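You operate a simulated robot arm through the tools that you are given. There is no shell and no other tool. Be economical: measure what you need, move in short steps, check, and stop when the job is done.

The job below is to be done with a simulated two-armed robot. You get a single attempt, and the scene is never put back.

TASK
Carry the water tub with both arms and set it on the top of the mould bench.

The check looks at the end state, three seconds after you hand in, the way a careful person would. Anything else that was tipped, shoved, dropped, spilled or broken makes it a failure.

THE ROBOT
Two 7-joint arms with three-finger grippers on one trunk, on a base that drives. Base frame: it is fixed to the floor where the robot stands at the start and does not move with it; the origin is under the middle of the robot, x ahead of it, y to its left, z up; the surface under the hand at the start is at about z = 880. Lengths are in mm, angles in rad, forces in N, time in s.
The left shoulder is at the start at [35, 154, 1026], the right one opposite. With the tool pointing down near the work surface each hand reaches from about 100 to 620 mm from the robot's upright axis, wherever it stands, measured 20 degrees to its own side. Places, roughly: top of the mould bench [-1000, 2900, 900]. Payload 2.69 kg a hand.
Tool frame (each hand has its own): the origin (TCP) lies between the finger pads and is the grasp point; the fingertips stand 29 mm ahead of it; z points along the fingers, y is the line along which they close. Largest opening 120 mm; the body of the gripper starts 78 mm behind the TCP.
Orientation is that of the tool frame in the base frame, as a unit quaternion [x, y, z, w]. With the fingers straight down and closing along the base's y, the tool's x points along the base's -x, its y along +y and its z along -z.

THE INTERFACE
- The arms move only by the tool move_arm. It takes "left_series", "right_series" or both (then of equal length, played together; a hand with none holds still); each is a list of rows, each a list of 7 numbers: the shift along the tool's x, y, z in units of 30 mm (1.0 is 30 mm), then the turn, a rotation vector about the tool's x, y, z in units of 5 degrees (1.0 is 5 degrees), then the closure, from 0 (fully open) to 1 (shut). In form: [[tx, ty, tz, rx, ry, rz, gripper], ...]. A call has 1 to 10 rows; each row shifts and turns the commanded pose from where the row before left it, along the tool's axes as they then stand. A call with a number of a shift or a turn outside -1 to 1 is refused whole. Rows are played at 5 a second. More than 50 mm and 0.15 rad between two rows, or a gripper value outside its range, and nothing of the call is played. A pose out of reach is approached as far as the arm can. The call stops where the force on the tool passes 40 N (or 10 N more than at its start, if that is more) or the arm is blocked; 0.2 s more then pass. Each finger halts on what it meets, pressing with about 25 N; the grip force reading is that of the motor and also rises with nothing between the fingers. The clock runs only during rows and for 0.2 s after the last one: add rows that do not move to give the fingers time. The reply holds the time, the measured pose of the TCP, the force on the tool along the base axes, the opening and the grip force, in the units named above and with some noise, with the torque about the TCP (base axes, N m) and any sound that the robot's microphone picked up, and new pictures: "show" is both (left out), scene, wrist or none (wrist: the cameras of the hands that moved).
- Cameras (640 x 400 px; columns grow to the right, rows downward): "scene" is now at [141.6, -22.1, 1223.1]; the picture's right is [-0.26, -0.97, 0.00], its down [-0.09, 0.02, -1.00] and it looks along [0.96, -0.25, -0.09] (base axes); focal length 214 px, centre (320, 200). "left" rides on the left gripper at [63, 0, -104] in its tool frame; the picture's right is [-0.01, 1.00, 0.00], its down [-0.83, 0.00, -0.56] and it looks along [-0.56, 0.00, 0.83] (tool axes); focal length 275 px, centre (320, 200). "right" rides on the right gripper at [63, 0, -104] in its tool frame; the picture's right is [0.00, 1.00, 0.00], its down [-0.83, 0.00, -0.56] and it looks along [-0.56, 0.00, 0.83] (tool axes); focal length 275 px, centre (320, 200). There is no depth. A picture from a camera that has moved, and an enlarged one, comes with that camera's place and axes in the base frame and with its lens.
- move_column(by): slides the trunk up (or, below 0, down) by that many mm; the arms and the scene camera ride with it, the base frame stays. It gives what a move gives, with no picture.
- steer(legs): drives the robot by 1 to 6 legs, each [ahead, left, turn to the left] in mm, mm and rad, along the robot's own axes; the way and the turn of a leg run together, so that a leg with both is an arc; at most 1500 mm and 3.142 rad a leg. The arms and the cameras ride along, it lands a little off, and it stops where it bumps. It gives what a move gives, and a new picture of the scene camera.
- pan_tilt(pan, tilt): turns the head with the scene camera to pan (to the left, within 1.396 rad either way) and tilt (down, from -0.506 to 1.204), counted from straight ahead of the robot. It gives what a move gives, and a new picture of the scene camera.
- close_up(camera, box): a new picture of the part [left, top, right, bottom] of that camera's present view, enlarged. No time passes.
- job_done(): hands the job in; it is judged then, once.

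Work in short steps. Places have to be worked out from the pictures, the camera data and where the tool is seen: move nearer, look again, correct. Check each grasp and each placing, and mend what went wrong. You have 120 turns and 260 pictures in all, those below and enlarged ones among them. Open the grippers and draw the arms clear of the work before you hand the job in, unless the task says otherwise; then end with one line.

The tools are called as name(argument=value, ...) on one line, values as JSON. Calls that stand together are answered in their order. move_arm: Moves the arms, as the interface text tells. Its arguments: {"type":"object","properties":{"left_series":{"type":"array"},"right_series":{"type":"array"},"show":{"type":"string","enum":["both","scene","wrist","none"]}},"required":[]} The other tools are called the same way: move_column (by) slides the trunk up or down; steer (legs) drives the base; pan_tilt (pan, tilt) turns the head that bears the scene camera; close_up (camera, box) takes an enlarged picture of a part of a camera's view; job_done () hands the job in.

At the start:

```text
time_s: 0.0
left_tcp_pos: [281.1, 19.2, 1177.3]
left_orientation: [-0.001, 1.0, -0.001, 0.0]
left_force: [-0.6, 0.1, 0.1]
left_wrist_torque: [0.0, 0.0, -0.01]
left_width: 120.0
left_finger_force: 0.0
right_tcp_pos: [419.0, -398.3, 1000.7]
right_orientation: [0.0, 1.0, 0.0, 0.001]
right_force: [0.9, 0.3, 0.0]
right_wrist_torque: [-0.03, 0.01, -0.03]
right_width: 119.8
right_finger_force: 0.0
trunk travel left (down, up): [-391.0, 47.0]
robot x, y, heading: [1.8, 1.0, 0.002]
head pan, tilt: [-0.258, 0.094]
```

scene: 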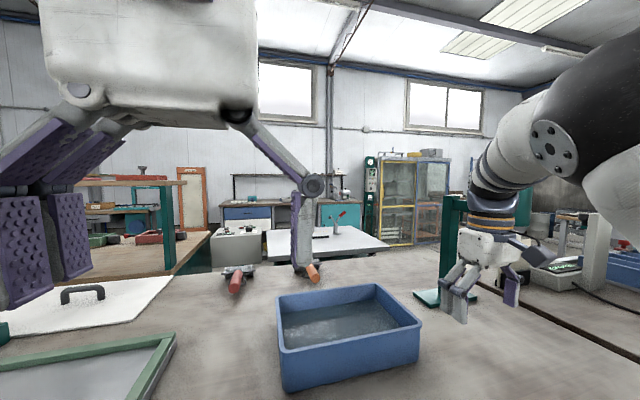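
right: 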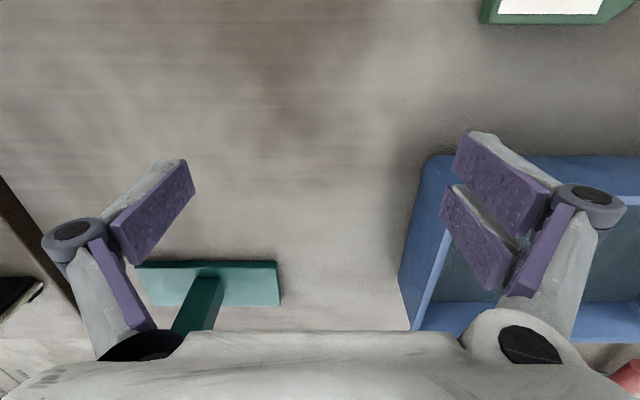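
left: 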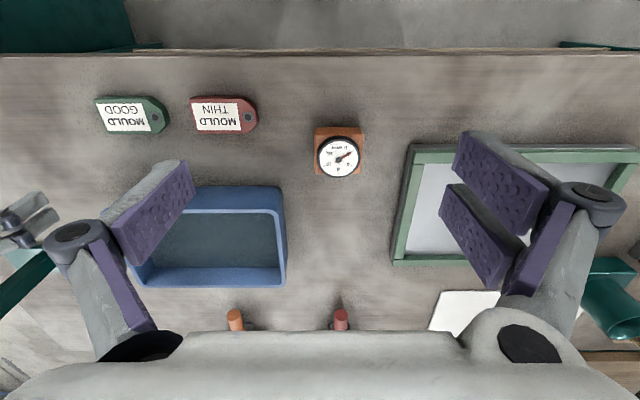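

I'll look down at the tub first and then around towards the mould bench, before moving any arm.

pan_tilt(pan=-0.26, tilt=0.75)

pan_tilt(pan=1.39, tilt=0.3)

```text
time_s: 1.0
left_tcp_pos: [282.9, 19.8, 1176.8]
left_orientation: [-0.003, 1.0, 0.0, 0.001]
left_force: [54.7, 6.8, -26.5]
left_wrist_torque: [-1.08, 4.22, -1.22]
left_width: 120.0
left_finger_force: 0.1
right_tcp_pos: [417.8, -396.9, 1000.4]
right_orientation: [0.0, 1.0, -0.001, 0.001]
right_force: [0.2, 0.3, 0.0]
right_wrist_torque: [-0.03, -0.01, 0.01]
right_width: 120.1
right_finger_force: 0.0
trunk travel left (down, up): [-391.0, 47.0]
robot x, y, heading: [0.1, -2.4, -0.004]
head pan, tilt: [-0.26, 0.75]
camera scene: at [142.6, -21.1, 1193.1], right [-0.24, -0.97, 0.0], down [-0.39, 0.1, -0.92], along [0.89, -0.22, -0.4], focal length 214 px, centre (320, 200)
```

scene: 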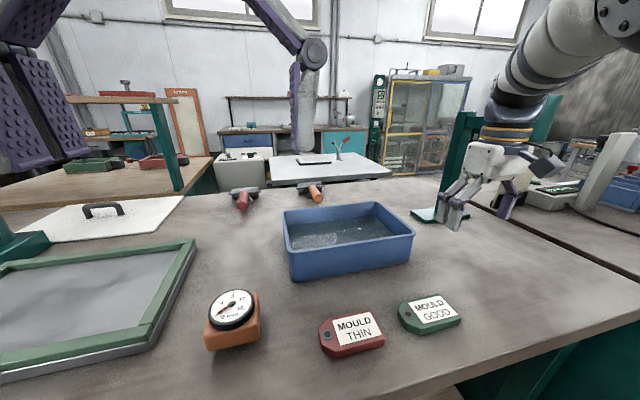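

```text
time_s: 2.7
left_tcp_pos: [280.3, 17.5, 1177.0]
left_orientation: [0.0, 1.0, -0.001, 0.0]
left_force: [-0.6, -0.1, 0.5]
left_wrist_torque: [0.02, -0.01, -0.02]
left_width: 120.0
left_finger_force: 0.1
right_tcp_pos: [419.1, -397.0, 1000.3]
right_orientation: [0.0, 1.0, 0.0, 0.001]
right_force: [-0.3, -0.5, -0.3]
right_wrist_torque: [0.02, -0.02, -0.03]
right_width: 119.8
right_finger_force: 0.0
trunk travel left (down, up): [-391.0, 47.0]
robot x, y, heading: [-0.3, 3.0, 0.002]
head pan, tilt: [1.389, 0.3]
camera scene: at [69.5, 93.2, 1203.9], right [0.98, -0.18, 0.0], down [-0.05, -0.29, -0.96], along [0.17, 0.94, -0.3], focal length 214 px, centre (320, 200)
```

scene: 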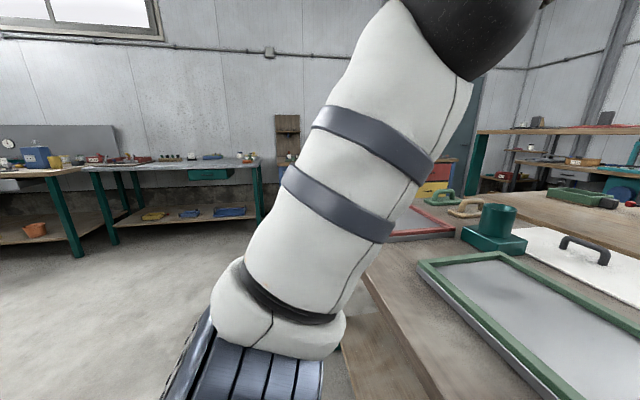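

The tub appears at about x 410–610, y −305…−35, with its rim near z 965. The head bumped the left hand when tilting, so I'll spread the hands to robot-relative ±180 at a safe height. After that I'll shift the robot right to face the tub.

move_arm(left_series=[[-1, 0.5, 0, 0, 0, 0, 0], [-1, 1, 0, 0, 0, 0, 0], [-1, 1, 0, 0, 0, 0, 0], [-1, 1, 0, 0, 0, 0, 0], [0, 1, 0, 0, 0, 0, 0], [0, 1, 0, 0, 0, 0, 0], [0, 0, 0, 0, 0, 0, 0], [0, 0, 0, 0, 0, 0, 0], [0, 0, 0, 0, 0, 0, 0]], right_series=[[0, 0, -1, 0, 0, 0, 0], [0, 0, -1, 0, 0, 0, 0], [0, 1, -1, 0, 0, 0, 0], [0, 1, -1, 0, 0, 0, 0], [0, 1, 0, 0, 0, 0, 0], [0, 1, 0, 0, 0, 0, 0], [0, 1, 0, 0, 0, 0, 0], [0, 1, 0, 0, 0, 0, 0], [0, 1, 0, 0, 0, 0, 0]], show="none")

pan_tilt(pan=-0.1, tilt=0.6)

```text
time_s: 4.7
left_tcp_pos: [401.7, 184.4, 1177.1]
left_orientation: [-0.001, 1.0, -0.001, 0.001]
left_force: [-0.4, 0.1, 0.4]
left_wrist_torque: [-0.03, -0.01, 0.02]
left_width: 120.2
left_finger_force: 0.1
right_tcp_pos: [434.1, -191.1, 1124.3]
right_orientation: [0.0, 1.0, 0.0, 0.0]
right_force: [-0.2, 1.0, 0.3]
right_wrist_torque: [0.01, -0.01, -0.01]
right_width: 120.0
right_finger_force: 0.0
right hand out of reach, approached as far as the arm can: row 8, 9
trunk travel left (down, up): [-391.0, 47.0]
robot x, y, heading: [-0.3, 3.2, -0.002]
head pan, tilt: [1.389, 0.3]
```

```text
time_s: 6.3
left_tcp_pos: [401.3, 183.6, 1177.5]
left_orientation: [0.0, 1.0, -0.001, 0.001]
left_force: [-0.6, 0.3, -0.9]
left_wrist_torque: [0.03, 0.01, -0.02]
left_width: 120.1
left_finger_force: 0.1
right_tcp_pos: [435.0, -193.5, 1124.0]
right_orientation: [0.002, 1.0, 0.002, -0.001]
right_force: [0.0, 0.9, -0.4]
right_wrist_torque: [0.02, 0.0, -0.01]
right_width: 119.8
right_finger_force: 0.0
trunk travel left (down, up): [-391.0, 47.0]
robot x, y, heading: [2.1, 1.9, 0.0]
head pan, tilt: [-0.099, 0.6]
camera scene: at [141.8, 10.7, 1179.7], right [0.1, -0.99, 0.0], down [-0.53, -0.06, -0.85], along [0.84, 0.09, -0.53], focal length 214 px, centre (320, 200)
```

scene: 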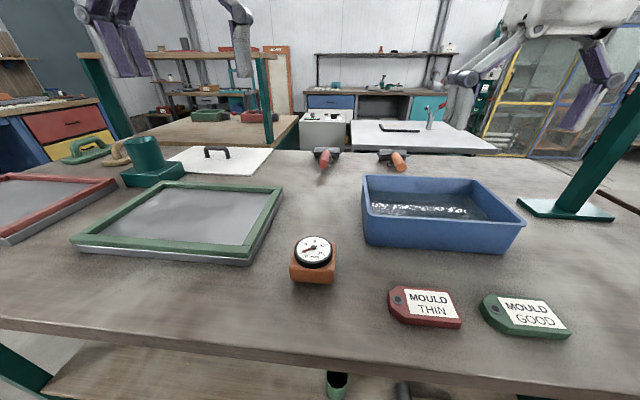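

The hands are clear of everything. I'll shift the robot right about 170 mm to centre it on the tub.

steer(legs=[[0, -172, 0]])

```text
time_s: 8.3
left_tcp_pos: [401.2, 11.9, 1177.8]
left_orientation: [0.0, 1.0, -0.001, 0.0]
left_force: [0.3, -0.7, 0.2]
left_wrist_torque: [0.0, -0.02, 0.01]
left_width: 120.2
left_finger_force: 0.1
right_tcp_pos: [434.7, -365.5, 1124.3]
right_orientation: [0.001, 1.0, 0.001, 0.0]
right_force: [-0.9, -0.2, -0.1]
right_wrist_torque: [0.01, 0.01, 0.03]
right_width: 120.1
right_finger_force: 0.0
trunk travel left (down, up): [-391.0, 47.0]
robot x, y, heading: [0.3, -172.3, 0.003]
head pan, tilt: [-0.099, 0.6]
camera scene: at [141.6, -162.0, 1179.6], right [0.1, -0.99, 0.0], down [-0.53, -0.06, -0.85], along [0.84, 0.09, -0.53], focal length 214 px, centre (320, 200)
```

scene: 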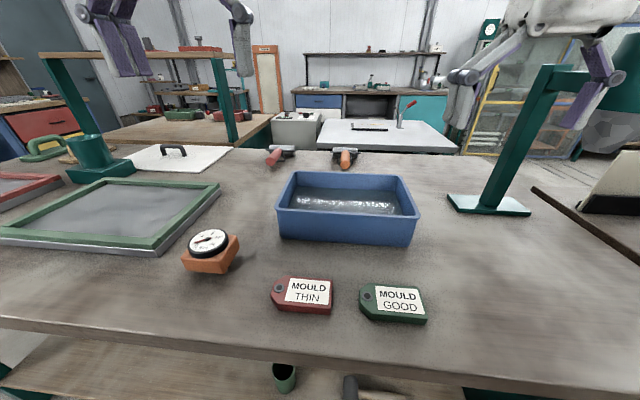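

close_up(camera="scene", box=[240, 140, 464, 280])

```text
2.86 times, centred on (352, 210) of scene
camera zoom: at [141.6, -162.0, 1179.6], right [0.1, -0.99, 0.0], down [-0.53, -0.06, -0.85], along [0.84, 0.09, -0.53], focal length 613 px, centre (229, 171)
```

zoom: 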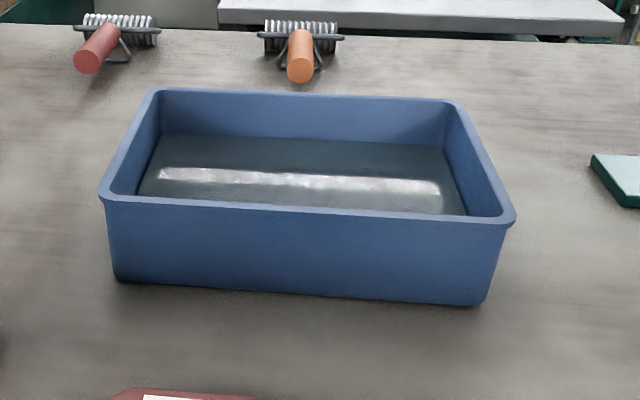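

From the zoom, the rim spans x≈455–621, y≈−304…−45 at z≈957. I'll bring both hands above the middles of the two short walls, at z 1040, and check with the wrist cameras.

move_arm(left_series=[[-0.913, -0.4, 0.92, 0, 0, 0, 0], [-0.913, -0.4, 0.92, 0, 0, 0, 0], [-0.913, -0.4, 0.92, 0, 0, 0, 0], [-0.913, -0.4, 0.92, 0, 0, 0, 0], [-0.913, -0.4, 0.92, 0, 0, 0, 0], [0, 0, 0, 0, 0, 0, 0]], right_series=[[-0.69, 0.43, 0.56, 0, 0, 0, 0], [-0.69, 0.43, 0.56, 0, 0, 0, 0], [-0.69, 0.43, 0.56, 0, 0, 0, 0], [-0.69, 0.43, 0.56, 0, 0, 0, 0], [-0.69, 0.43, 0.56, 0, 0, 0, 0], [0, 0, 0, 0, 0, 0, 0]])

```text
time_s: 9.7
left_tcp_pos: [536.4, -49.6, 1041.5]
left_orientation: [0.0, 1.0, -0.001, 0.0]
left_force: [-0.4, 0.1, -0.4]
left_wrist_torque: [-0.02, -0.03, 0.0]
left_width: 120.3
left_finger_force: 0.1
right_tcp_pos: [534.6, -300.8, 1042.5]
right_orientation: [0.001, 1.0, 0.002, 0.002]
right_force: [-0.4, -0.4, -0.4]
right_wrist_torque: [0.03, -0.03, 0.0]
right_width: 119.9
right_finger_force: 0.0
trunk travel left (down, up): [-391.0, 47.0]
robot x, y, heading: [-0.3, -173.1, 0.003]
head pan, tilt: [-0.099, 0.6]
camera scene: at [138.9, -179.6, 1176.8], right [-0.1, -0.99, 0.0], down [-0.56, 0.06, -0.83], along [0.82, -0.08, -0.56], focal length 214 px, centre (320, 200)
camera right: at [472.6, -302.1, 1146.2], right [0.0, 1.0, 0.0], down [0.83, 0.0, 0.56], along [0.56, 0.0, -0.83], focal length 275 px, centre (320, 200)
camera left: at [472.1, -50.6, 1147.1], right [0.01, 1.0, 0.0], down [0.83, 0.0, 0.56], along [0.56, -0.01, -0.83], focal length 275 px, centre (320, 200)
```

scene: 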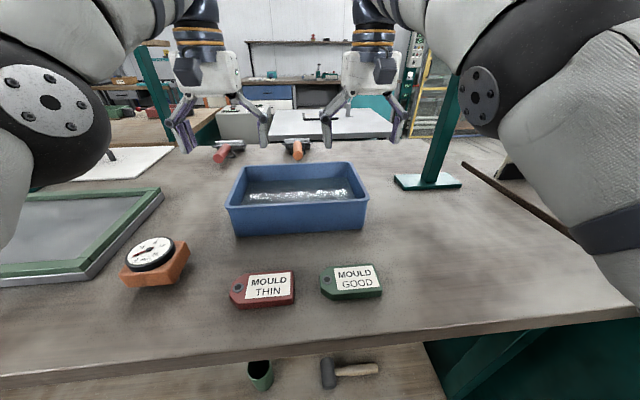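
right: 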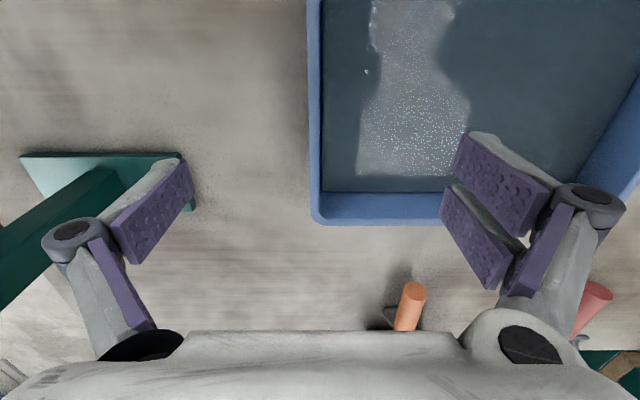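
left: 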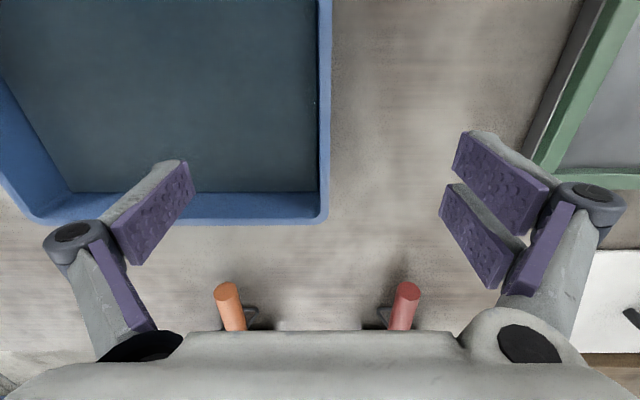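

Both wall tops run within 3–5 mm of the hands' centrelines. I'll correct that and descend to z≈937, straddling the walls with open fingers.

move_arm(left_series=[[-0.1, 0.1, 0.87, 0, 0, 0, 0], [0, 0, 0.87, 0, 0, 0, 0], [0, 0, 0.87, 0, 0, 0, 0], [0, 0, 0.87, 0, 0, 0, 0], [0, 0, 0, 0, 0, 0, 0]], right_series=[[-0.16, -0.13, 0.88, 0, 0, 0, 0], [0, 0, 0.88, 0, 0, 0, 0], [0, 0, 0.88, 0, 0, 0, 0], [0, 0, 0.88, 0, 0, 0, 0], [0, 0, 0, 0, 0, 0, 0]])

```text
time_s: 10.9
left_tcp_pos: [569.6, -50.0, 945.8]
left_orientation: [0.0, 1.0, 0.0, 0.0]
left_force: [0.1, 0.8, -0.1]
left_wrist_torque: [-0.01, -0.02, 0.01]
left_width: 120.0
left_finger_force: 0.0
left hand out of reach, approached as far as the arm can: row 1, 2, 3, 4
right_tcp_pos: [542.1, -304.5, 934.7]
right_orientation: [0.001, 1.0, 0.002, 0.001]
right_force: [0.1, 0.7, -0.1]
right_wrist_torque: [0.0, -0.01, 0.02]
right_width: 119.9
right_finger_force: 0.1
trunk travel left (down, up): [-391.0, 47.0]
robot x, y, heading: [-0.1, -172.9, -0.001]
head pan, tilt: [-0.099, 0.6]
camera scene: at [140.3, -179.9, 1176.5], right [-0.1, -0.99, 0.0], down [-0.56, 0.06, -0.83], along [0.82, -0.08, -0.56], focal length 214 px, centre (320, 200)
camera right: at [480.0, -306.4, 1038.7], right [0.0, 1.0, 0.0], down [0.83, 0.0, 0.56], along [0.56, 0.0, -0.83], focal length 275 px, centre (320, 200)
camera left: at [506.2, -51.6, 1050.4], right [0.0, 1.0, 0.0], down [0.83, 0.0, 0.56], along [0.56, 0.0, -0.83], focal length 275 px, centre (320, 200)
```

scene: 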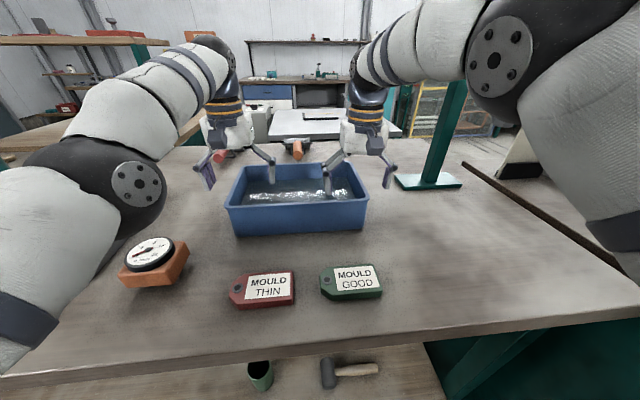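
right: 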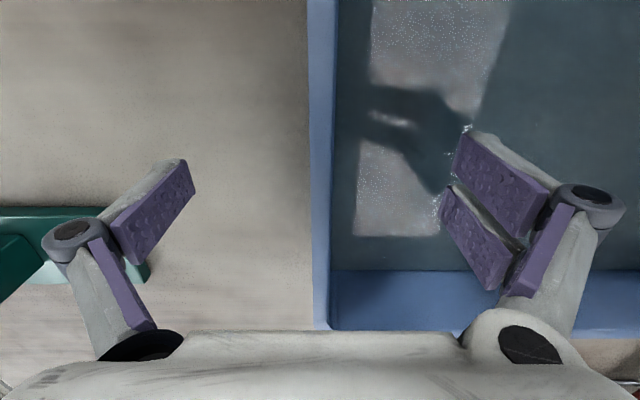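
left: 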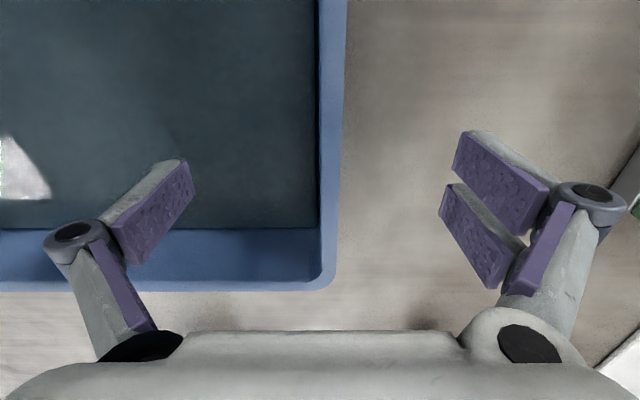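

The right hand is in place, but the left arm's posture keeps it from reaching the pose (x 570 instead of 539, z 946). I'll lift the left hand and swing it outwards, mirroring the right arm's start, so that its elbow posture resets.

move_arm(left_series=[[0, 0, -1, 0, 0, 0, 0], [0, 0, -1, 0, 0, 0, 0], [0, 0, -1, 0, 0, 0, 0], [0, 0, -1, 0, 0, 0, 0], [0.4, 1, -0.6, 0, 0, 0, 0], [0.6, 1, 0, 0, 0, 0, 0], [0.6, 1, 0, 0, 0, 0, 0], [0.6, 1, 0, 0, 0, 0, 0], [0.6, 1, 0, 0, 0, 0, 0], [0.6, 1, 0, 0, 0, 0, 0]], show="scene")

```text
time_s: 13.1
left_tcp_pos: [439.1, 129.4, 1063.6]
left_orientation: [-0.001, 1.0, 0.0, 0.001]
left_force: [-0.5, -0.1, 0.4]
left_wrist_torque: [0.01, 0.01, -0.03]
left_width: 120.1
left_finger_force: 0.0
left hand out of reach, approached as far as the arm can: row 1, 2, 3, 4, 5, 6
right_tcp_pos: [542.4, -305.5, 933.9]
right_orientation: [0.0, 1.0, 0.002, 0.0]
right_force: [0.0, -0.6, 0.5]
right_wrist_torque: [0.02, 0.03, -0.01]
right_width: 120.0
right_finger_force: 0.1
trunk travel left (down, up): [-391.0, 47.0]
robot x, y, heading: [-2.0, -173.4, 0.002]
head pan, tilt: [-0.099, 0.6]
camera scene: at [140.5, -179.9, 1176.4], right [-0.1, -0.99, 0.0], down [-0.56, 0.06, -0.83], along [0.82, -0.08, -0.56], focal length 214 px, centre (320, 200)
```

scene: 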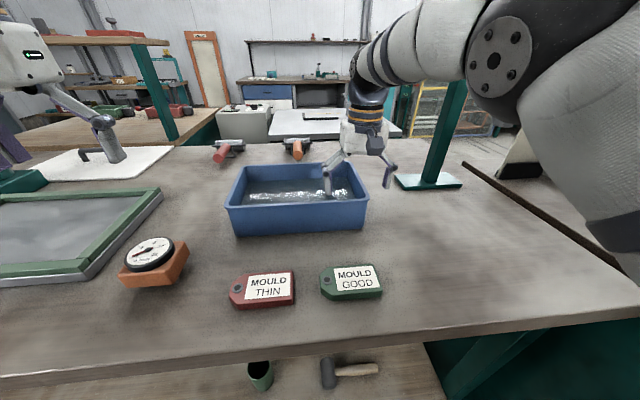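

The left arm is free now. I'll go a bit further out to mirror the right arm's starting pose, then come back in at z≈1050 and check the arm posture.

move_arm(left_series=[[0.2, 1, 0.3, 0, 0, 0, 0], [0.2, 1, 0.3, 0, 0, 0, 0], [0.2, 1, 0.3, 0, 0, 0, 0], [0, 0, 0, 0, 0, 0, 0]], show="scene")

move_arm(left_series=[[-0.5, -1, 0, 0, 0, 0, 0], [-0.5, -1, 0, 0, 0, 0, 0], [-0.5, -1, 0, 0, 0, 0, 0], [-0.5, -1, 0, 0, 0, 0, 0], [-0.5, -1, 0, 0, 0, 0, 0], [-0.5, -1, 0, 0, 0, 0, 0], [-0.5, -1, 0, 0, 0, 0, 0], [-0.3, -1, 0, 0, 0, 0, 0], [0, -0.8, 0, 0, 0, 0, 0], [0, 0, 0, 0, 0, 0, 0]], show="scene")

```text
time_s: 14.1
left_tcp_pos: [423.6, 220.2, 1038.0]
left_orientation: [0.0, 1.0, 0.0, 0.001]
left_force: [0.0, 0.3, -0.2]
left_wrist_torque: [-0.01, 0.01, 0.0]
left_width: 120.1
left_finger_force: 0.2
right_tcp_pos: [542.2, -305.9, 933.8]
right_orientation: [0.002, 1.0, 0.002, 0.0]
right_force: [0.2, -0.2, 0.3]
right_wrist_torque: [0.03, -0.01, 0.0]
right_width: 120.1
right_finger_force: 0.1
trunk travel left (down, up): [-391.0, 47.0]
robot x, y, heading: [0.8, -172.0, 0.003]
head pan, tilt: [-0.099, 0.6]
camera scene: at [140.6, -180.2, 1176.4], right [-0.1, -0.99, 0.0], down [-0.56, 0.06, -0.83], along [0.82, -0.08, -0.56], focal length 214 px, centre (320, 200)
```

scene: 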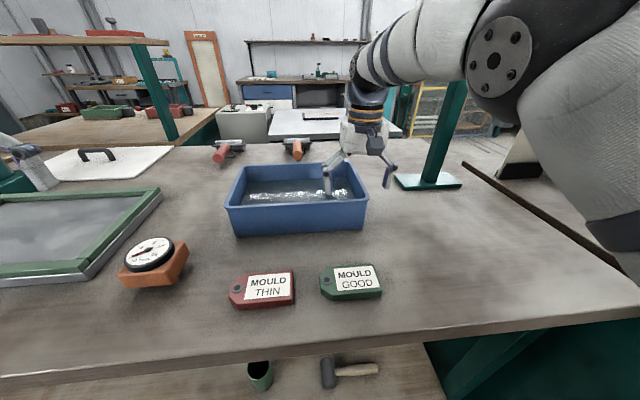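

```text
time_s: 16.3
left_tcp_pos: [537.5, -44.6, 1036.3]
left_orientation: [-0.001, 1.0, -0.001, 0.0]
left_force: [0.9, 1.1, 0.6]
left_wrist_torque: [-0.01, 0.0, 0.01]
left_width: 119.7
left_finger_force: 0.0
right_tcp_pos: [542.8, -305.8, 934.9]
right_orientation: [0.003, 1.0, 0.002, 0.0]
right_force: [-0.4, 0.2, 0.1]
right_wrist_torque: [-0.01, -0.01, 0.01]
right_width: 120.0
right_finger_force: 0.2
trunk travel left (down, up): [-391.0, 47.0]
robot x, y, heading: [0.3, -171.1, 0.002]
head pan, tilt: [-0.099, 0.6]
camera scene: at [140.5, -179.7, 1176.4], right [-0.1, -0.99, 0.0], down [-0.56, 0.06, -0.83], along [0.82, -0.08, -0.56], focal length 214 px, centre (320, 200)
```

scene: 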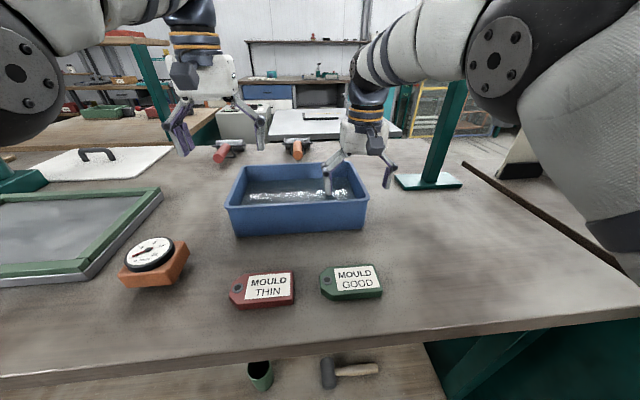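

The left arm is now in the mirrored, elbow-out posture. I'll lower it to match the right hand (z≈935, x≈541, y≈−46).

move_arm(left_series=[[-0.15, -0.05, 0.85, 0, 0, 0, 0], [0, 0, 0.85, 0, 0, 0, 0], [0, 0, 0.85, 0, 0, 0, 0], [0, 0, 0.83, 0, 0, 0, 0], [0, 0, 0, 0, 0, 0, 0]])

```text
time_s: 17.5
left_tcp_pos: [540.2, -46.1, 935.2]
left_orientation: [-0.001, 1.0, 0.0, 0.001]
left_force: [0.2, -0.6, 0.0]
left_wrist_torque: [-0.03, 0.02, 0.01]
left_width: 120.0
left_finger_force: 0.1
right_tcp_pos: [542.4, -305.0, 932.9]
right_orientation: [0.001, 1.0, 0.001, 0.0]
right_force: [0.9, -0.4, 1.2]
right_wrist_torque: [0.0, -0.01, -0.01]
right_width: 119.8
right_finger_force: 0.0
trunk travel left (down, up): [-391.0, 47.0]
robot x, y, heading: [0.7, -174.1, 0.001]
head pan, tilt: [-0.099, 0.6]
camera scene: at [140.4, -179.9, 1176.4], right [-0.1, -0.99, 0.0], down [-0.56, 0.06, -0.83], along [0.82, -0.08, -0.56], focal length 214 px, centre (320, 200)
camera left: at [477.1, -47.3, 1040.5], right [0.0, 1.0, 0.0], down [0.83, 0.0, 0.56], along [0.56, 0.0, -0.83], focal length 275 px, centre (320, 200)
```

scene: 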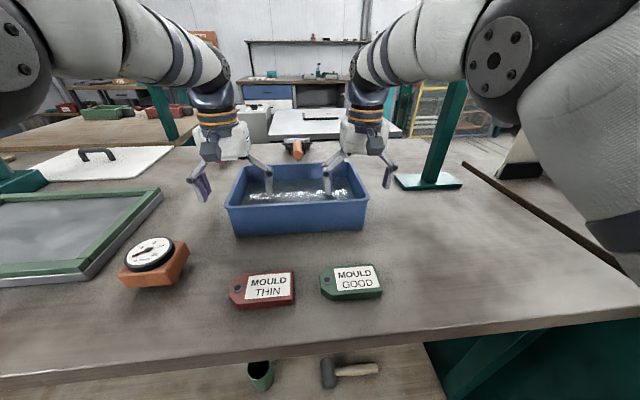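
left: 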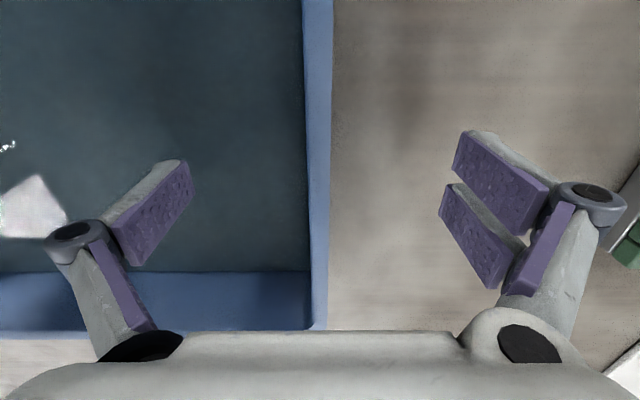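

Both hands straddle the walls and are centred. I'll close both gradually and together.

move_arm(left_series=[[0, 0, 0, 0, 0, 0, 0.4], [0, 0, 0, 0, 0, 0, 0.6], [0, 0, 0, 0, 0, 0, 0.75], [0, 0, 0, 0, 0, 0, 0.9], [0, 0, 0, 0, 0, 0, 1], [0, 0, 0, 0, 0, 0, 1], [0, 0, 0, 0, 0, 0, 1]], right_series=[[0, 0, 0, 0, 0, 0, 0.4], [0, 0, 0, 0, 0, 0, 0.6], [0, 0, 0, 0, 0, 0, 0.75], [0, 0, 0, 0, 0, 0, 0.9], [0, 0, 0, 0, 0, 0, 1], [0, 0, 0, 0, 0, 0, 1], [0, 0, 0, 0, 0, 0, 1]])

```text
time_s: 19.1
left_tcp_pos: [540.7, -47.5, 935.7]
left_orientation: [0.0, 1.0, -0.003, 0.0]
left_force: [0.5, -22.1, -0.7]
left_wrist_torque: [-0.56, -0.22, 0.11]
left_width: 5.7
left_finger_force: 24.7
right_tcp_pos: [542.2, -303.6, 934.4]
right_orientation: [0.001, 1.0, 0.004, 0.0]
right_force: [-1.5, 22.3, -0.1]
right_wrist_torque: [0.52, -0.29, 0.13]
right_width: 5.7
right_finger_force: 24.7
trunk travel left (down, up): [-391.0, 47.0]
robot x, y, heading: [0.4, -169.7, 0.0]
head pan, tilt: [-0.099, 0.6]
camera scene: at [140.7, -179.9, 1176.3], right [-0.1, -0.99, 0.0], down [-0.56, 0.06, -0.82], along [0.82, -0.08, -0.57], focal length 214 px, centre (320, 200)
camera right: at [480.2, -305.1, 1038.3], right [0.0, 1.0, 0.01], down [0.83, 0.0, 0.56], along [0.56, 0.01, -0.83], focal length 275 px, centre (320, 200)
camera left: at [477.2, -48.5, 1040.4], right [0.01, 1.0, -0.01], down [0.83, 0.0, 0.56], along [0.56, -0.01, -0.83], focal length 275 px, centre (320, 200)
```

scene: 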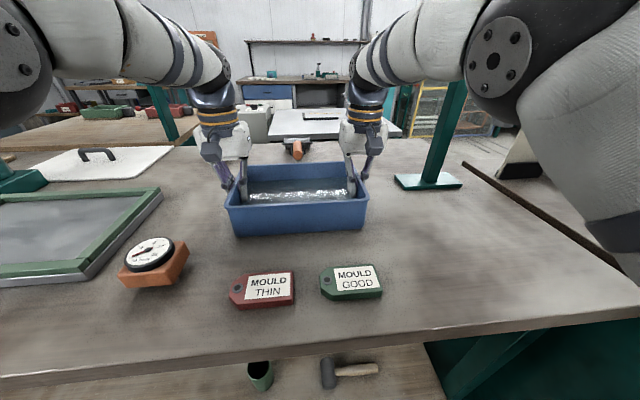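
right: 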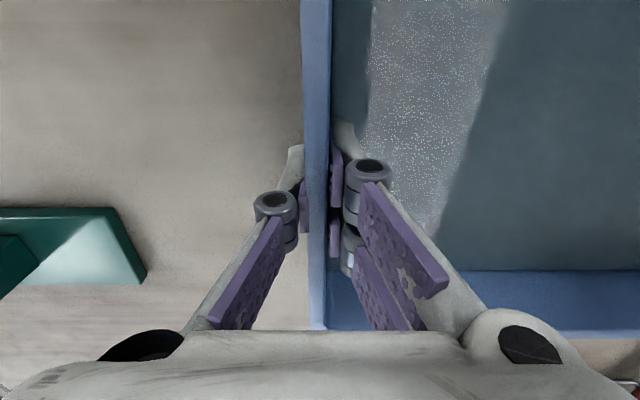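
left: 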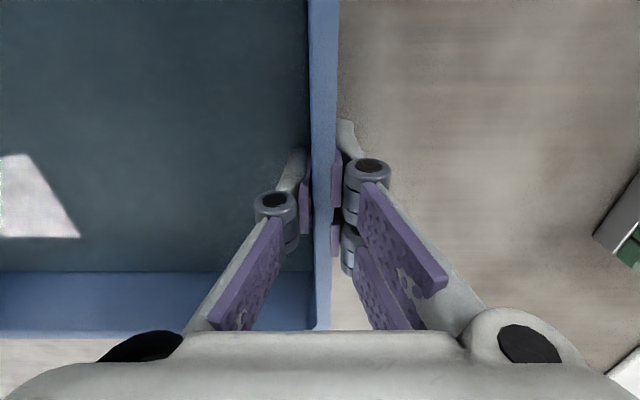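

Both walls are gripped (5.7 mm, 25 N). The hands pull outwards against the tub at about 22 N, so I'll ease each inward a few mm.

move_arm(left_series=[[0, -0.08, 0, 0, 0, 0, 1], [0, 0, 0, 0, 0, 0, 1]], right_series=[[0, 0.08, 0, 0, 0, 0, 1], [0, 0, 0, 0, 0, 0, 1]], show="none")

```text
time_s: 19.7
left_tcp_pos: [540.9, -47.7, 935.0]
left_orientation: [0.0, 1.0, 0.0, 0.0]
left_force: [-1.0, -12.7, -0.9]
left_wrist_torque: [-0.33, 0.11, -0.06]
left_width: 6.3
left_finger_force: 24.8
right_tcp_pos: [543.1, -302.9, 933.5]
right_orientation: [0.001, 1.0, 0.001, -0.001]
right_force: [-1.5, 13.0, -0.7]
right_wrist_torque: [0.29, -0.38, 0.35]
right_width: 6.1
right_finger_force: 24.6
trunk travel left (down, up): [-391.0, 47.0]
robot x, y, heading: [0.4, -168.3, -0.001]
head pan, tilt: [-0.099, 0.6]
```

Relieving that by another 3 mm each, then lifting about 24 mm slowly to see the weight and the grip.

move_arm(left_series=[[0, -0.1, 0, 0, 0, 0, 1], [0, 0, 0, 0, 0, 0, 1]], right_series=[[0, 0.1, 0, 0, 0, 0, 1], [0, 0, 0, 0, 0, 0, 1]], show="none")

move_arm(left_series=[[0, 0, -0.1, 0, 0, 0, 1], [0, 0, -0.1, 0, 0, 0, 1], [0, 0, -0.15, 0, 0, 0, 1], [0, 0, -0.15, 0, 0, 0, 1], [0, 0, -0.15, 0, 0, 0, 1], [0, 0, -0.15, 0, 0, 0, 1], [0, 0, 0, 0, 0, 0, 1]], right_series=[[0, 0, -0.1, 0, 0, 0, 1], [0, 0, -0.1, 0, 0, 0, 1], [0, 0, -0.15, 0, 0, 0, 1], [0, 0, -0.15, 0, 0, 0, 1], [0, 0, -0.15, 0, 0, 0, 1], [0, 0, -0.15, 0, 0, 0, 1], [0, 0, 0, 0, 0, 0, 1]])

```text
time_s: 20.3
left_tcp_pos: [541.3, -47.7, 934.1]
left_orientation: [-0.003, 1.0, 0.002, 0.0]
left_force: [0.3, 17.6, 0.0]
left_wrist_torque: [0.43, 0.09, -0.21]
left_width: 6.0
left_finger_force: 24.9
right_tcp_pos: [544.1, -302.8, 934.0]
right_orientation: [0.003, 1.0, -0.001, -0.001]
right_force: [-1.5, -18.1, -1.6]
right_wrist_torque: [-0.41, -0.1, 0.47]
right_width: 6.0
right_finger_force: 25.0
trunk travel left (down, up): [-391.0, 47.0]
robot x, y, heading: [2.0, -171.3, 0.002]
head pan, tilt: [-0.099, 0.6]
```

```text
time_s: 21.9
left_tcp_pos: [541.6, -46.9, 958.5]
left_orientation: [-0.001, 1.0, 0.003, -0.001]
left_force: [0.2, 32.1, -6.5]
left_wrist_torque: [0.8, -0.01, -0.17]
left_width: 6.1
left_finger_force: 24.9
right_tcp_pos: [543.7, -303.2, 959.0]
right_orientation: [0.003, 1.0, -0.003, 0.0]
right_force: [-0.8, -32.8, -5.6]
right_wrist_torque: [-0.8, 0.0, 0.24]
right_width: 6.0
right_finger_force: 25.2
trunk travel left (down, up): [-391.0, 47.0]
robot x, y, heading: [-3.9, -174.0, -0.0]
head pan, tilt: [-0.099, 0.6]
camera scene: at [141.5, -179.9, 1176.1], right [-0.1, -0.99, 0.0], down [-0.56, 0.06, -0.82], along [0.82, -0.08, -0.57], focal length 214 px, centre (320, 200)
camera right: at [481.3, -302.6, 1063.6], right [0.0, 1.0, 0.0], down [0.83, 0.0, 0.56], along [0.56, 0.0, -0.83], focal length 275 px, centre (320, 200)
camera left: at [478.0, -49.6, 1063.6], right [0.0, 1.0, 0.01], down [0.83, -0.01, 0.56], along [0.56, 0.0, -0.83], focal length 275 px, centre (320, 200)
```

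scene: 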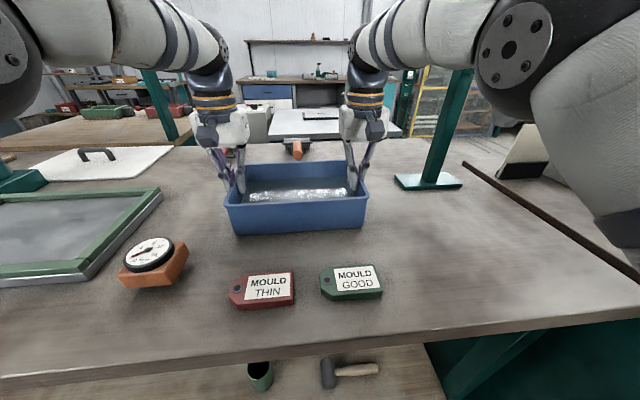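
right: 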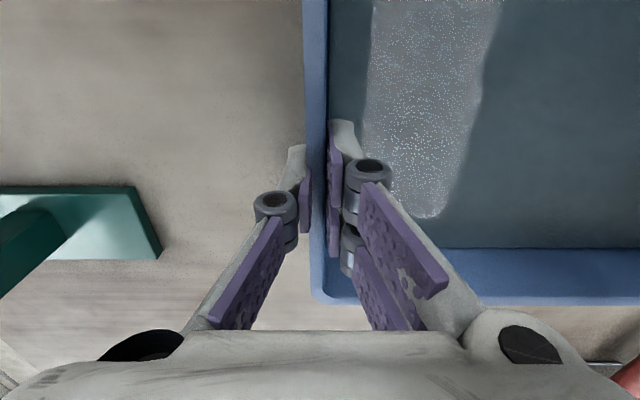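
left: 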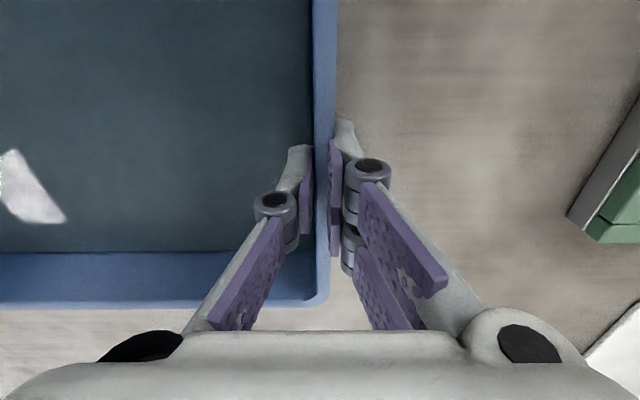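

The pads rose 24 mm but the tub seems to have stayed on the table: only about 6 N was felt, so the grip slid up the wall. I'll look closely at the contact.

close_up(camera="left", box=[240, 90, 420, 330])

close_up(camera="scene", box=[190, 100, 410, 250])

```text
1.67 times, centred on (330, 210) of left
camera zoom: at [478.0, -49.6, 1063.6], right [0.0, 1.0, 0.01], down [0.83, -0.01, 0.56], along [0.56, 0.0, -0.83], focal length 459 px, centre (303, 183)
```

zoom: 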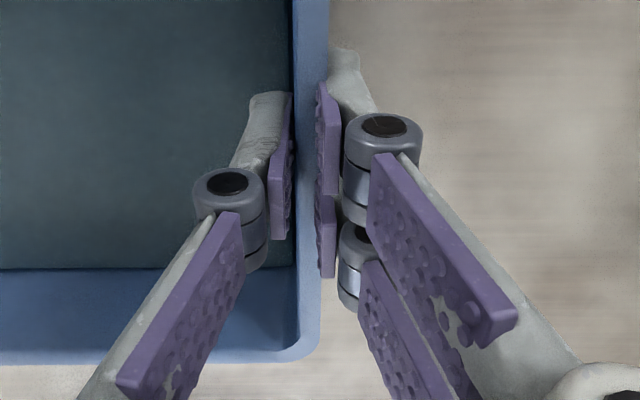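

```text
2.67 times, centred on (300, 175) of scene
camera zoom: at [141.5, -179.9, 1176.1], right [-0.1, -0.99, 0.0], down [-0.56, 0.06, -0.82], along [0.82, -0.08, -0.57], focal length 572 px, centre (373, 267)
```

zoom: 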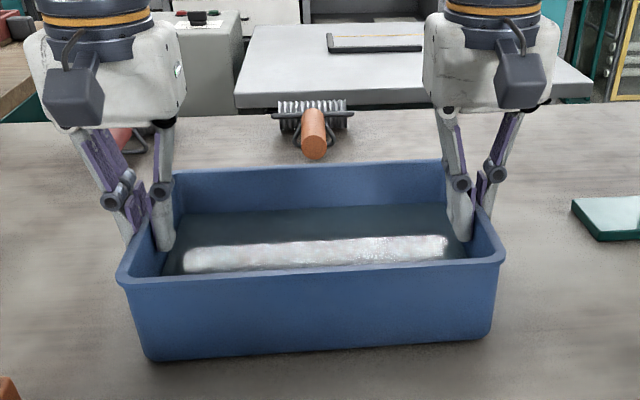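

The tub is still on the bench. The pads slid up a slick wall (about 0.2 friction), so plain pinching won't carry it, but the rim has an outer lip that can be hooked. I'll open, raise both hands, and tilt them inward to look at the lip.

move_arm(left_series=[[0, 0.1, 0, 0, 0, 0, 0.8], [0, 0, 0, 0, 0, 0, 0.6], [0, 0, 0, 0, 0, 0, 0.5], [0, 0, -1, 0, 0, 0, 0.5], [0, 0, -1, 0, 0, 0, 0.5], [0, 0.5, -0.5, 0, 0, 0, 0.5], [0, 0.5, 0, 0, 0, 0, 0.5]], right_series=[[0, -0.1, 0, 0, 0, 0, 0.8], [0, 0, 0, 0, 0, 0, 0.6], [0, 0, 0, 0, 0, 0, 0.5], [0, 0, -1, 0, 0, 0, 0.5], [0, 0, -1, 0, 0, 0, 0.5], [0, -0.5, -0.5, 0, 0, 0, 0.5], [0, -0.5, 0, 0, 0, 0, 0.5]], show="none")

move_arm(left_series=[[0, 0, 0, 1, 0, 0, 0.5], [0, 0, 0, 1, 0, 0, 0.5], [0, 0, 0, 1, 0, 0, 0.5], [0, 0, 0, 1, 0, 0, 0.5], [0, 0, 0, 1, 0, 0, 0.5], [0, 0, 0, 1, 0, 0, 0.5], [0, 0, 0, 1, 0, 0, 0.5], [0, 0, 0, 1, 0, 0, 0.5], [0, 0, 0, 1, 0, 0, 0.5], [0, 0, 0, 1, 0, 0, 0.5]], right_series=[[0, 0, 0, -1, 0, 0, 0.5], [0, 0, 0, -1, 0, 0, 0.5], [0, 0, 0, -1, 0, 0, 0.5], [0, 0, 0, -1, 0, 0, 0.5], [0, 0, 0, -1, 0, 0, 0.5], [0, 0, 0, -1, 0, 0, 0.5], [0, 0, 0, -1, 0, 0, 0.5], [0, 0, 0, -1, 0, 0, 0.5], [0, 0, 0, -1, 0, 0, 0.5], [0, 0, 0, -1, 0, 0, 0.5]])

```text
time_s: 23.5
left_tcp_pos: [539.7, -18.4, 1033.9]
left_orientation: [0.0, 1.0, -0.001, 0.0]
left_force: [0.7, 0.2, 0.8]
left_wrist_torque: [-0.01, -0.01, 0.0]
left_width: 59.9
left_finger_force: 0.0
right_tcp_pos: [541.9, -331.2, 1034.6]
right_orientation: [0.003, 1.0, 0.001, 0.0]
right_force: [0.7, -0.4, -0.3]
right_wrist_torque: [0.03, 0.02, 0.02]
right_width: 60.1
right_finger_force: 0.1
trunk travel left (down, up): [-391.0, 47.0]
robot x, y, heading: [-0.4, -177.8, -0.0]
head pan, tilt: [-0.099, 0.6]
```

```text
time_s: 25.9
left_tcp_pos: [537.8, 0.1, 1029.0]
left_orientation: [-0.006, 0.904, -0.428, 0.001]
left_force: [-0.3, 1.7, 0.3]
left_wrist_torque: [-0.04, 0.01, 0.01]
left_width: 59.8
left_finger_force: 0.1
right_tcp_pos: [543.1, -295.7, 1098.5]
right_orientation: [-0.045, 0.908, 0.414, 0.056]
right_force: [-0.3, 0.3, -0.7]
right_wrist_torque: [0.01, 0.01, 0.02]
right_width: 60.1
right_finger_force: 0.1
trunk travel left (down, up): [-391.0, 47.0]
robot x, y, heading: [6.9, -167.1, 0.011]
head pan, tilt: [-0.099, 0.6]
stopped in row 10 (right hand): the arm was blocked; the commanded pose is now the measured one
camera scene: at [141.2, -165.1, 1174.9], right [-0.09, -1.0, 0.01], down [-0.56, 0.04, -0.83], along [0.82, -0.08, -0.56], focal length 214 px, centre (320, 200)
camera right: at [474.8, -379.1, 1156.7], right [-0.13, 0.65, 0.75], down [0.79, -0.39, 0.48], along [0.6, 0.65, -0.46], focal length 275 px, centre (320, 200)
camera left: at [474.3, 79.0, 1096.5], right [-0.01, 0.63, -0.77], down [0.83, 0.44, 0.35], along [0.56, -0.64, -0.53], focal length 275 px, centre (320, 200)
```

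scene: 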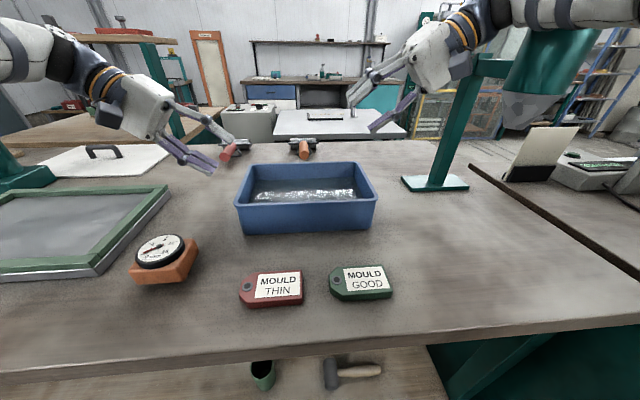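
right: 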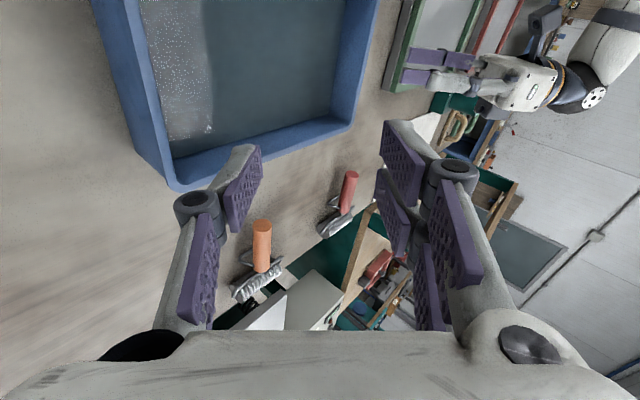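
left: 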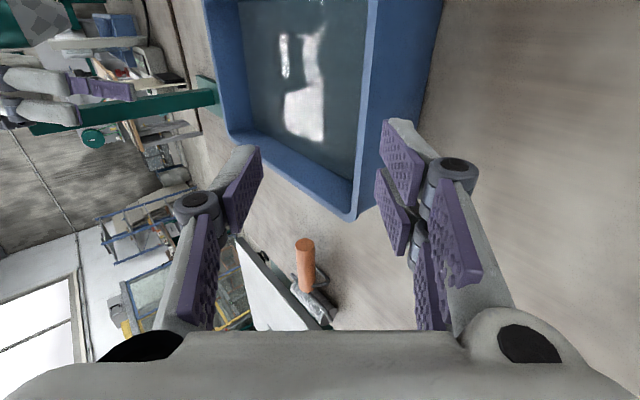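

The right arm touched the green post stand during the tilt (the base shifted about 10 mm, and nothing visibly moved). I'll check the lip from the left camera and the state around the post.

close_up(camera="left", box=[200, 0, 460, 230])

close_up(camera="right", box=[90, 0, 380, 200])

close_up(camera="scene", box=[330, 0, 640, 200])

```text
1.74 times, centred on (330, 115) of left
camera zoom: at [474.3, 79.0, 1096.5], right [-0.01, 0.63, -0.77], down [0.83, 0.44, 0.35], along [0.56, -0.64, -0.53], focal length 479 px, centre (303, 348)
```

zoom: 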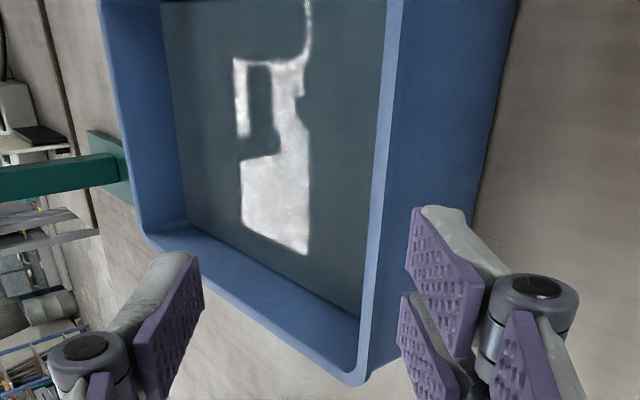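

```text
2.00 times, centred on (235, 100) of right
camera zoom: at [474.8, -379.1, 1156.7], right [-0.13, 0.65, 0.75], down [0.79, -0.39, 0.48], along [0.6, 0.65, -0.46], focal length 551 px, centre (490, 400)
```

zoom: 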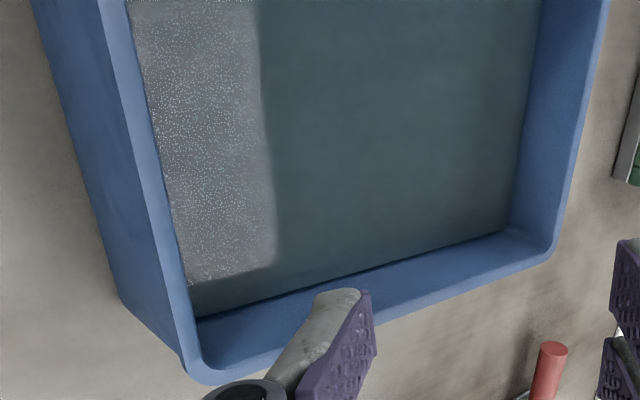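

```text
2.00 times, centred on (485, 100) of scene
camera zoom: at [141.2, -165.1, 1174.9], right [-0.09, -1.0, 0.01], down [-0.56, 0.04, -0.83], along [0.82, -0.08, -0.56], focal length 429 px, centre (-10, 400)
```

zoom: 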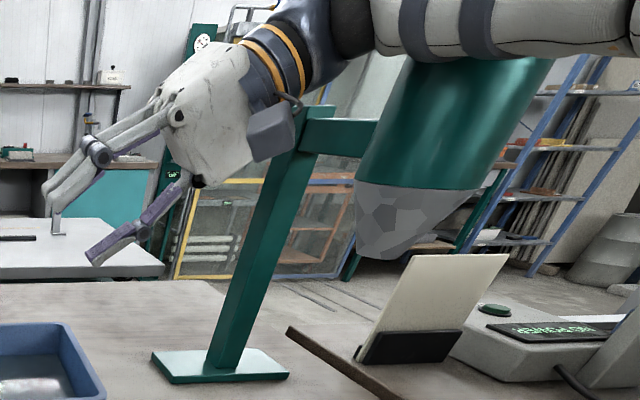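

The lip is only 2–3 mm, and the post blocks a right-hand tilt. My first lift also had a large inward push that could have unloaded the inner pads. So I'll turn both hands upright again and retry a clean, deeper pinch while reading forces in small steps.

move_arm(left_series=[[0, 0, 0, -1, 0, 0, 0.5], [0, 0, 0, -1, 0, 0, 0.5], [0, 0, 0, -1, 0, 0, 0.5], [0, 0, 0, -1, 0, 0, 0.5], [0, 0, 0, -1, 0, 0, 0.5], [0, 0, 0, -1, 0, 0, 0.5], [0, 0, 0, -1, 0, 0, 0.5], [0, 0, 0, -1, 0, 0, 0.5], [0, 0, 0, -1, 0, 0, 0.5], [0, 0, 0, -1, 0, 0, 0.5]], right_series=[[0, 0, 0, 0.979, 0.132, 0.107, 0.5], [0, 0, 0, 0.979, 0.132, 0.107, 0.5], [0, 0, 0, 0.979, 0.132, 0.107, 0.5], [0, 0, 0, 0.979, 0.132, 0.107, 0.5], [0, 0, 0, 0.979, 0.132, 0.107, 0.5], [0, 0, 0, 0.979, 0.132, 0.107, 0.5], [0, 0, 0, 0.979, 0.132, 0.107, 0.5], [0, 0, 0, 0.979, 0.132, 0.107, 0.5], [0, 0, 0, 0.979, 0.132, 0.107, 0.5], [0, 0, 0, 0.979, 0.132, 0.107, 0.5]], show="scene")

```text
time_s: 28.1
left_tcp_pos: [540.4, -12.6, 1033.9]
left_orientation: [-0.004, 1.0, -0.001, 0.0]
left_force: [-0.5, 0.0, -0.2]
left_wrist_torque: [-0.01, -0.01, 0.0]
left_width: 60.1
left_finger_force: 0.1
right_tcp_pos: [518.7, -320.9, 1085.4]
right_orientation: [0.003, 1.0, 0.029, -0.009]
right_force: [1.3, 0.2, 1.2]
right_wrist_torque: [0.03, 0.0, -0.02]
right_width: 60.1
right_finger_force: 0.0
right hand out of reach, approached as far as the arm can: row 6, 7, 8, 9
trunk travel left (down, up): [-391.0, 47.0]
robot x, y, heading: [0.7, -171.7, 0.004]
head pan, tilt: [-0.099, 0.6]
camera scene: at [141.8, -178.4, 1176.3], right [-0.09, -1.0, 0.0], down [-0.56, 0.05, -0.82], along [0.82, -0.08, -0.57], focal length 214 px, centre (320, 200)
```

scene: 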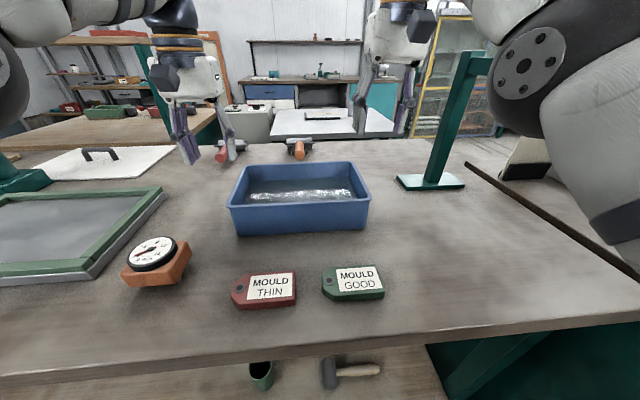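

Nothing else moved and the robot settled back to where it was. Bringing both hands above the wall centres, fully open.

move_arm(left_series=[[0, -0.6, 0, 0, 0, 0, 0], [0, -0.55, 0, 0, 0, 0, 0], [0, 0, 0, 0, 0, 0, 0], [0, 0, 0, 0, 0, 0, 0]], right_series=[[-0.4, 0.3, 0.5, 0.66, -0.2, -0.07, 0], [-0.35, 0.25, 0.6, 0, 0, 0, 0], [0, 0, 0.6, 0, 0, 0, 0], [0, 0, 0, 0, 0, 0, 0]], show="wrist")

```text
time_s: 29.1
left_tcp_pos: [539.3, -48.7, 1033.7]
left_orientation: [-0.004, 1.0, -0.002, 0.0]
left_force: [0.0, 0.2, 0.3]
left_wrist_torque: [0.03, 0.01, 0.01]
left_width: 120.0
left_finger_force: 0.0
right_tcp_pos: [535.3, -308.9, 1047.2]
right_orientation: [0.015, 1.0, 0.021, 0.001]
right_force: [-0.5, 0.0, -0.4]
right_wrist_torque: [-0.01, -0.02, 0.0]
right_width: 120.0
right_finger_force: 0.0
right hand out of reach, approached as far as the arm can: row 1
trunk travel left (down, up): [-391.0, 47.0]
robot x, y, heading: [-1.0, -169.3, 0.004]
head pan, tilt: [-0.099, 0.6]
camera right: at [472.4, -313.0, 1151.0], right [0.03, 1.0, 0.04], down [0.83, -0.04, 0.56], along [0.56, 0.02, -0.83], focal length 275 px, centre (320, 200)
camera left: at [476.3, -49.5, 1138.7], right [0.0, 1.0, 0.0], down [0.83, 0.0, 0.56], along [0.56, 0.0, -0.83], focal length 275 px, centre (320, 200)
```

right: 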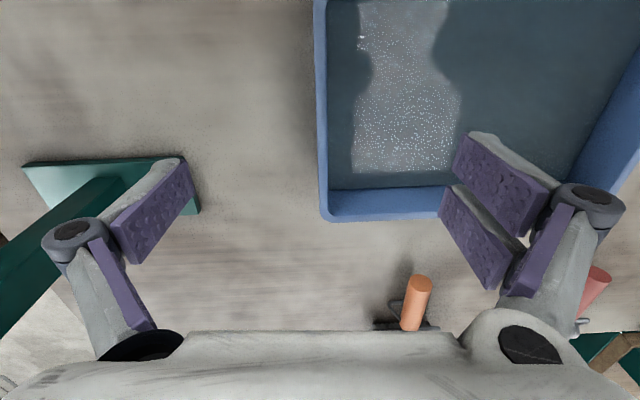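
left: 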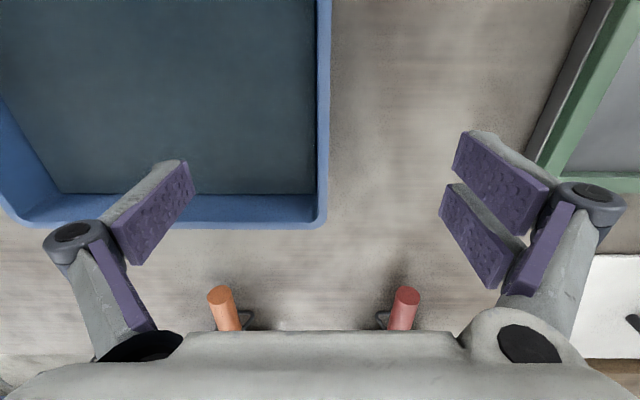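

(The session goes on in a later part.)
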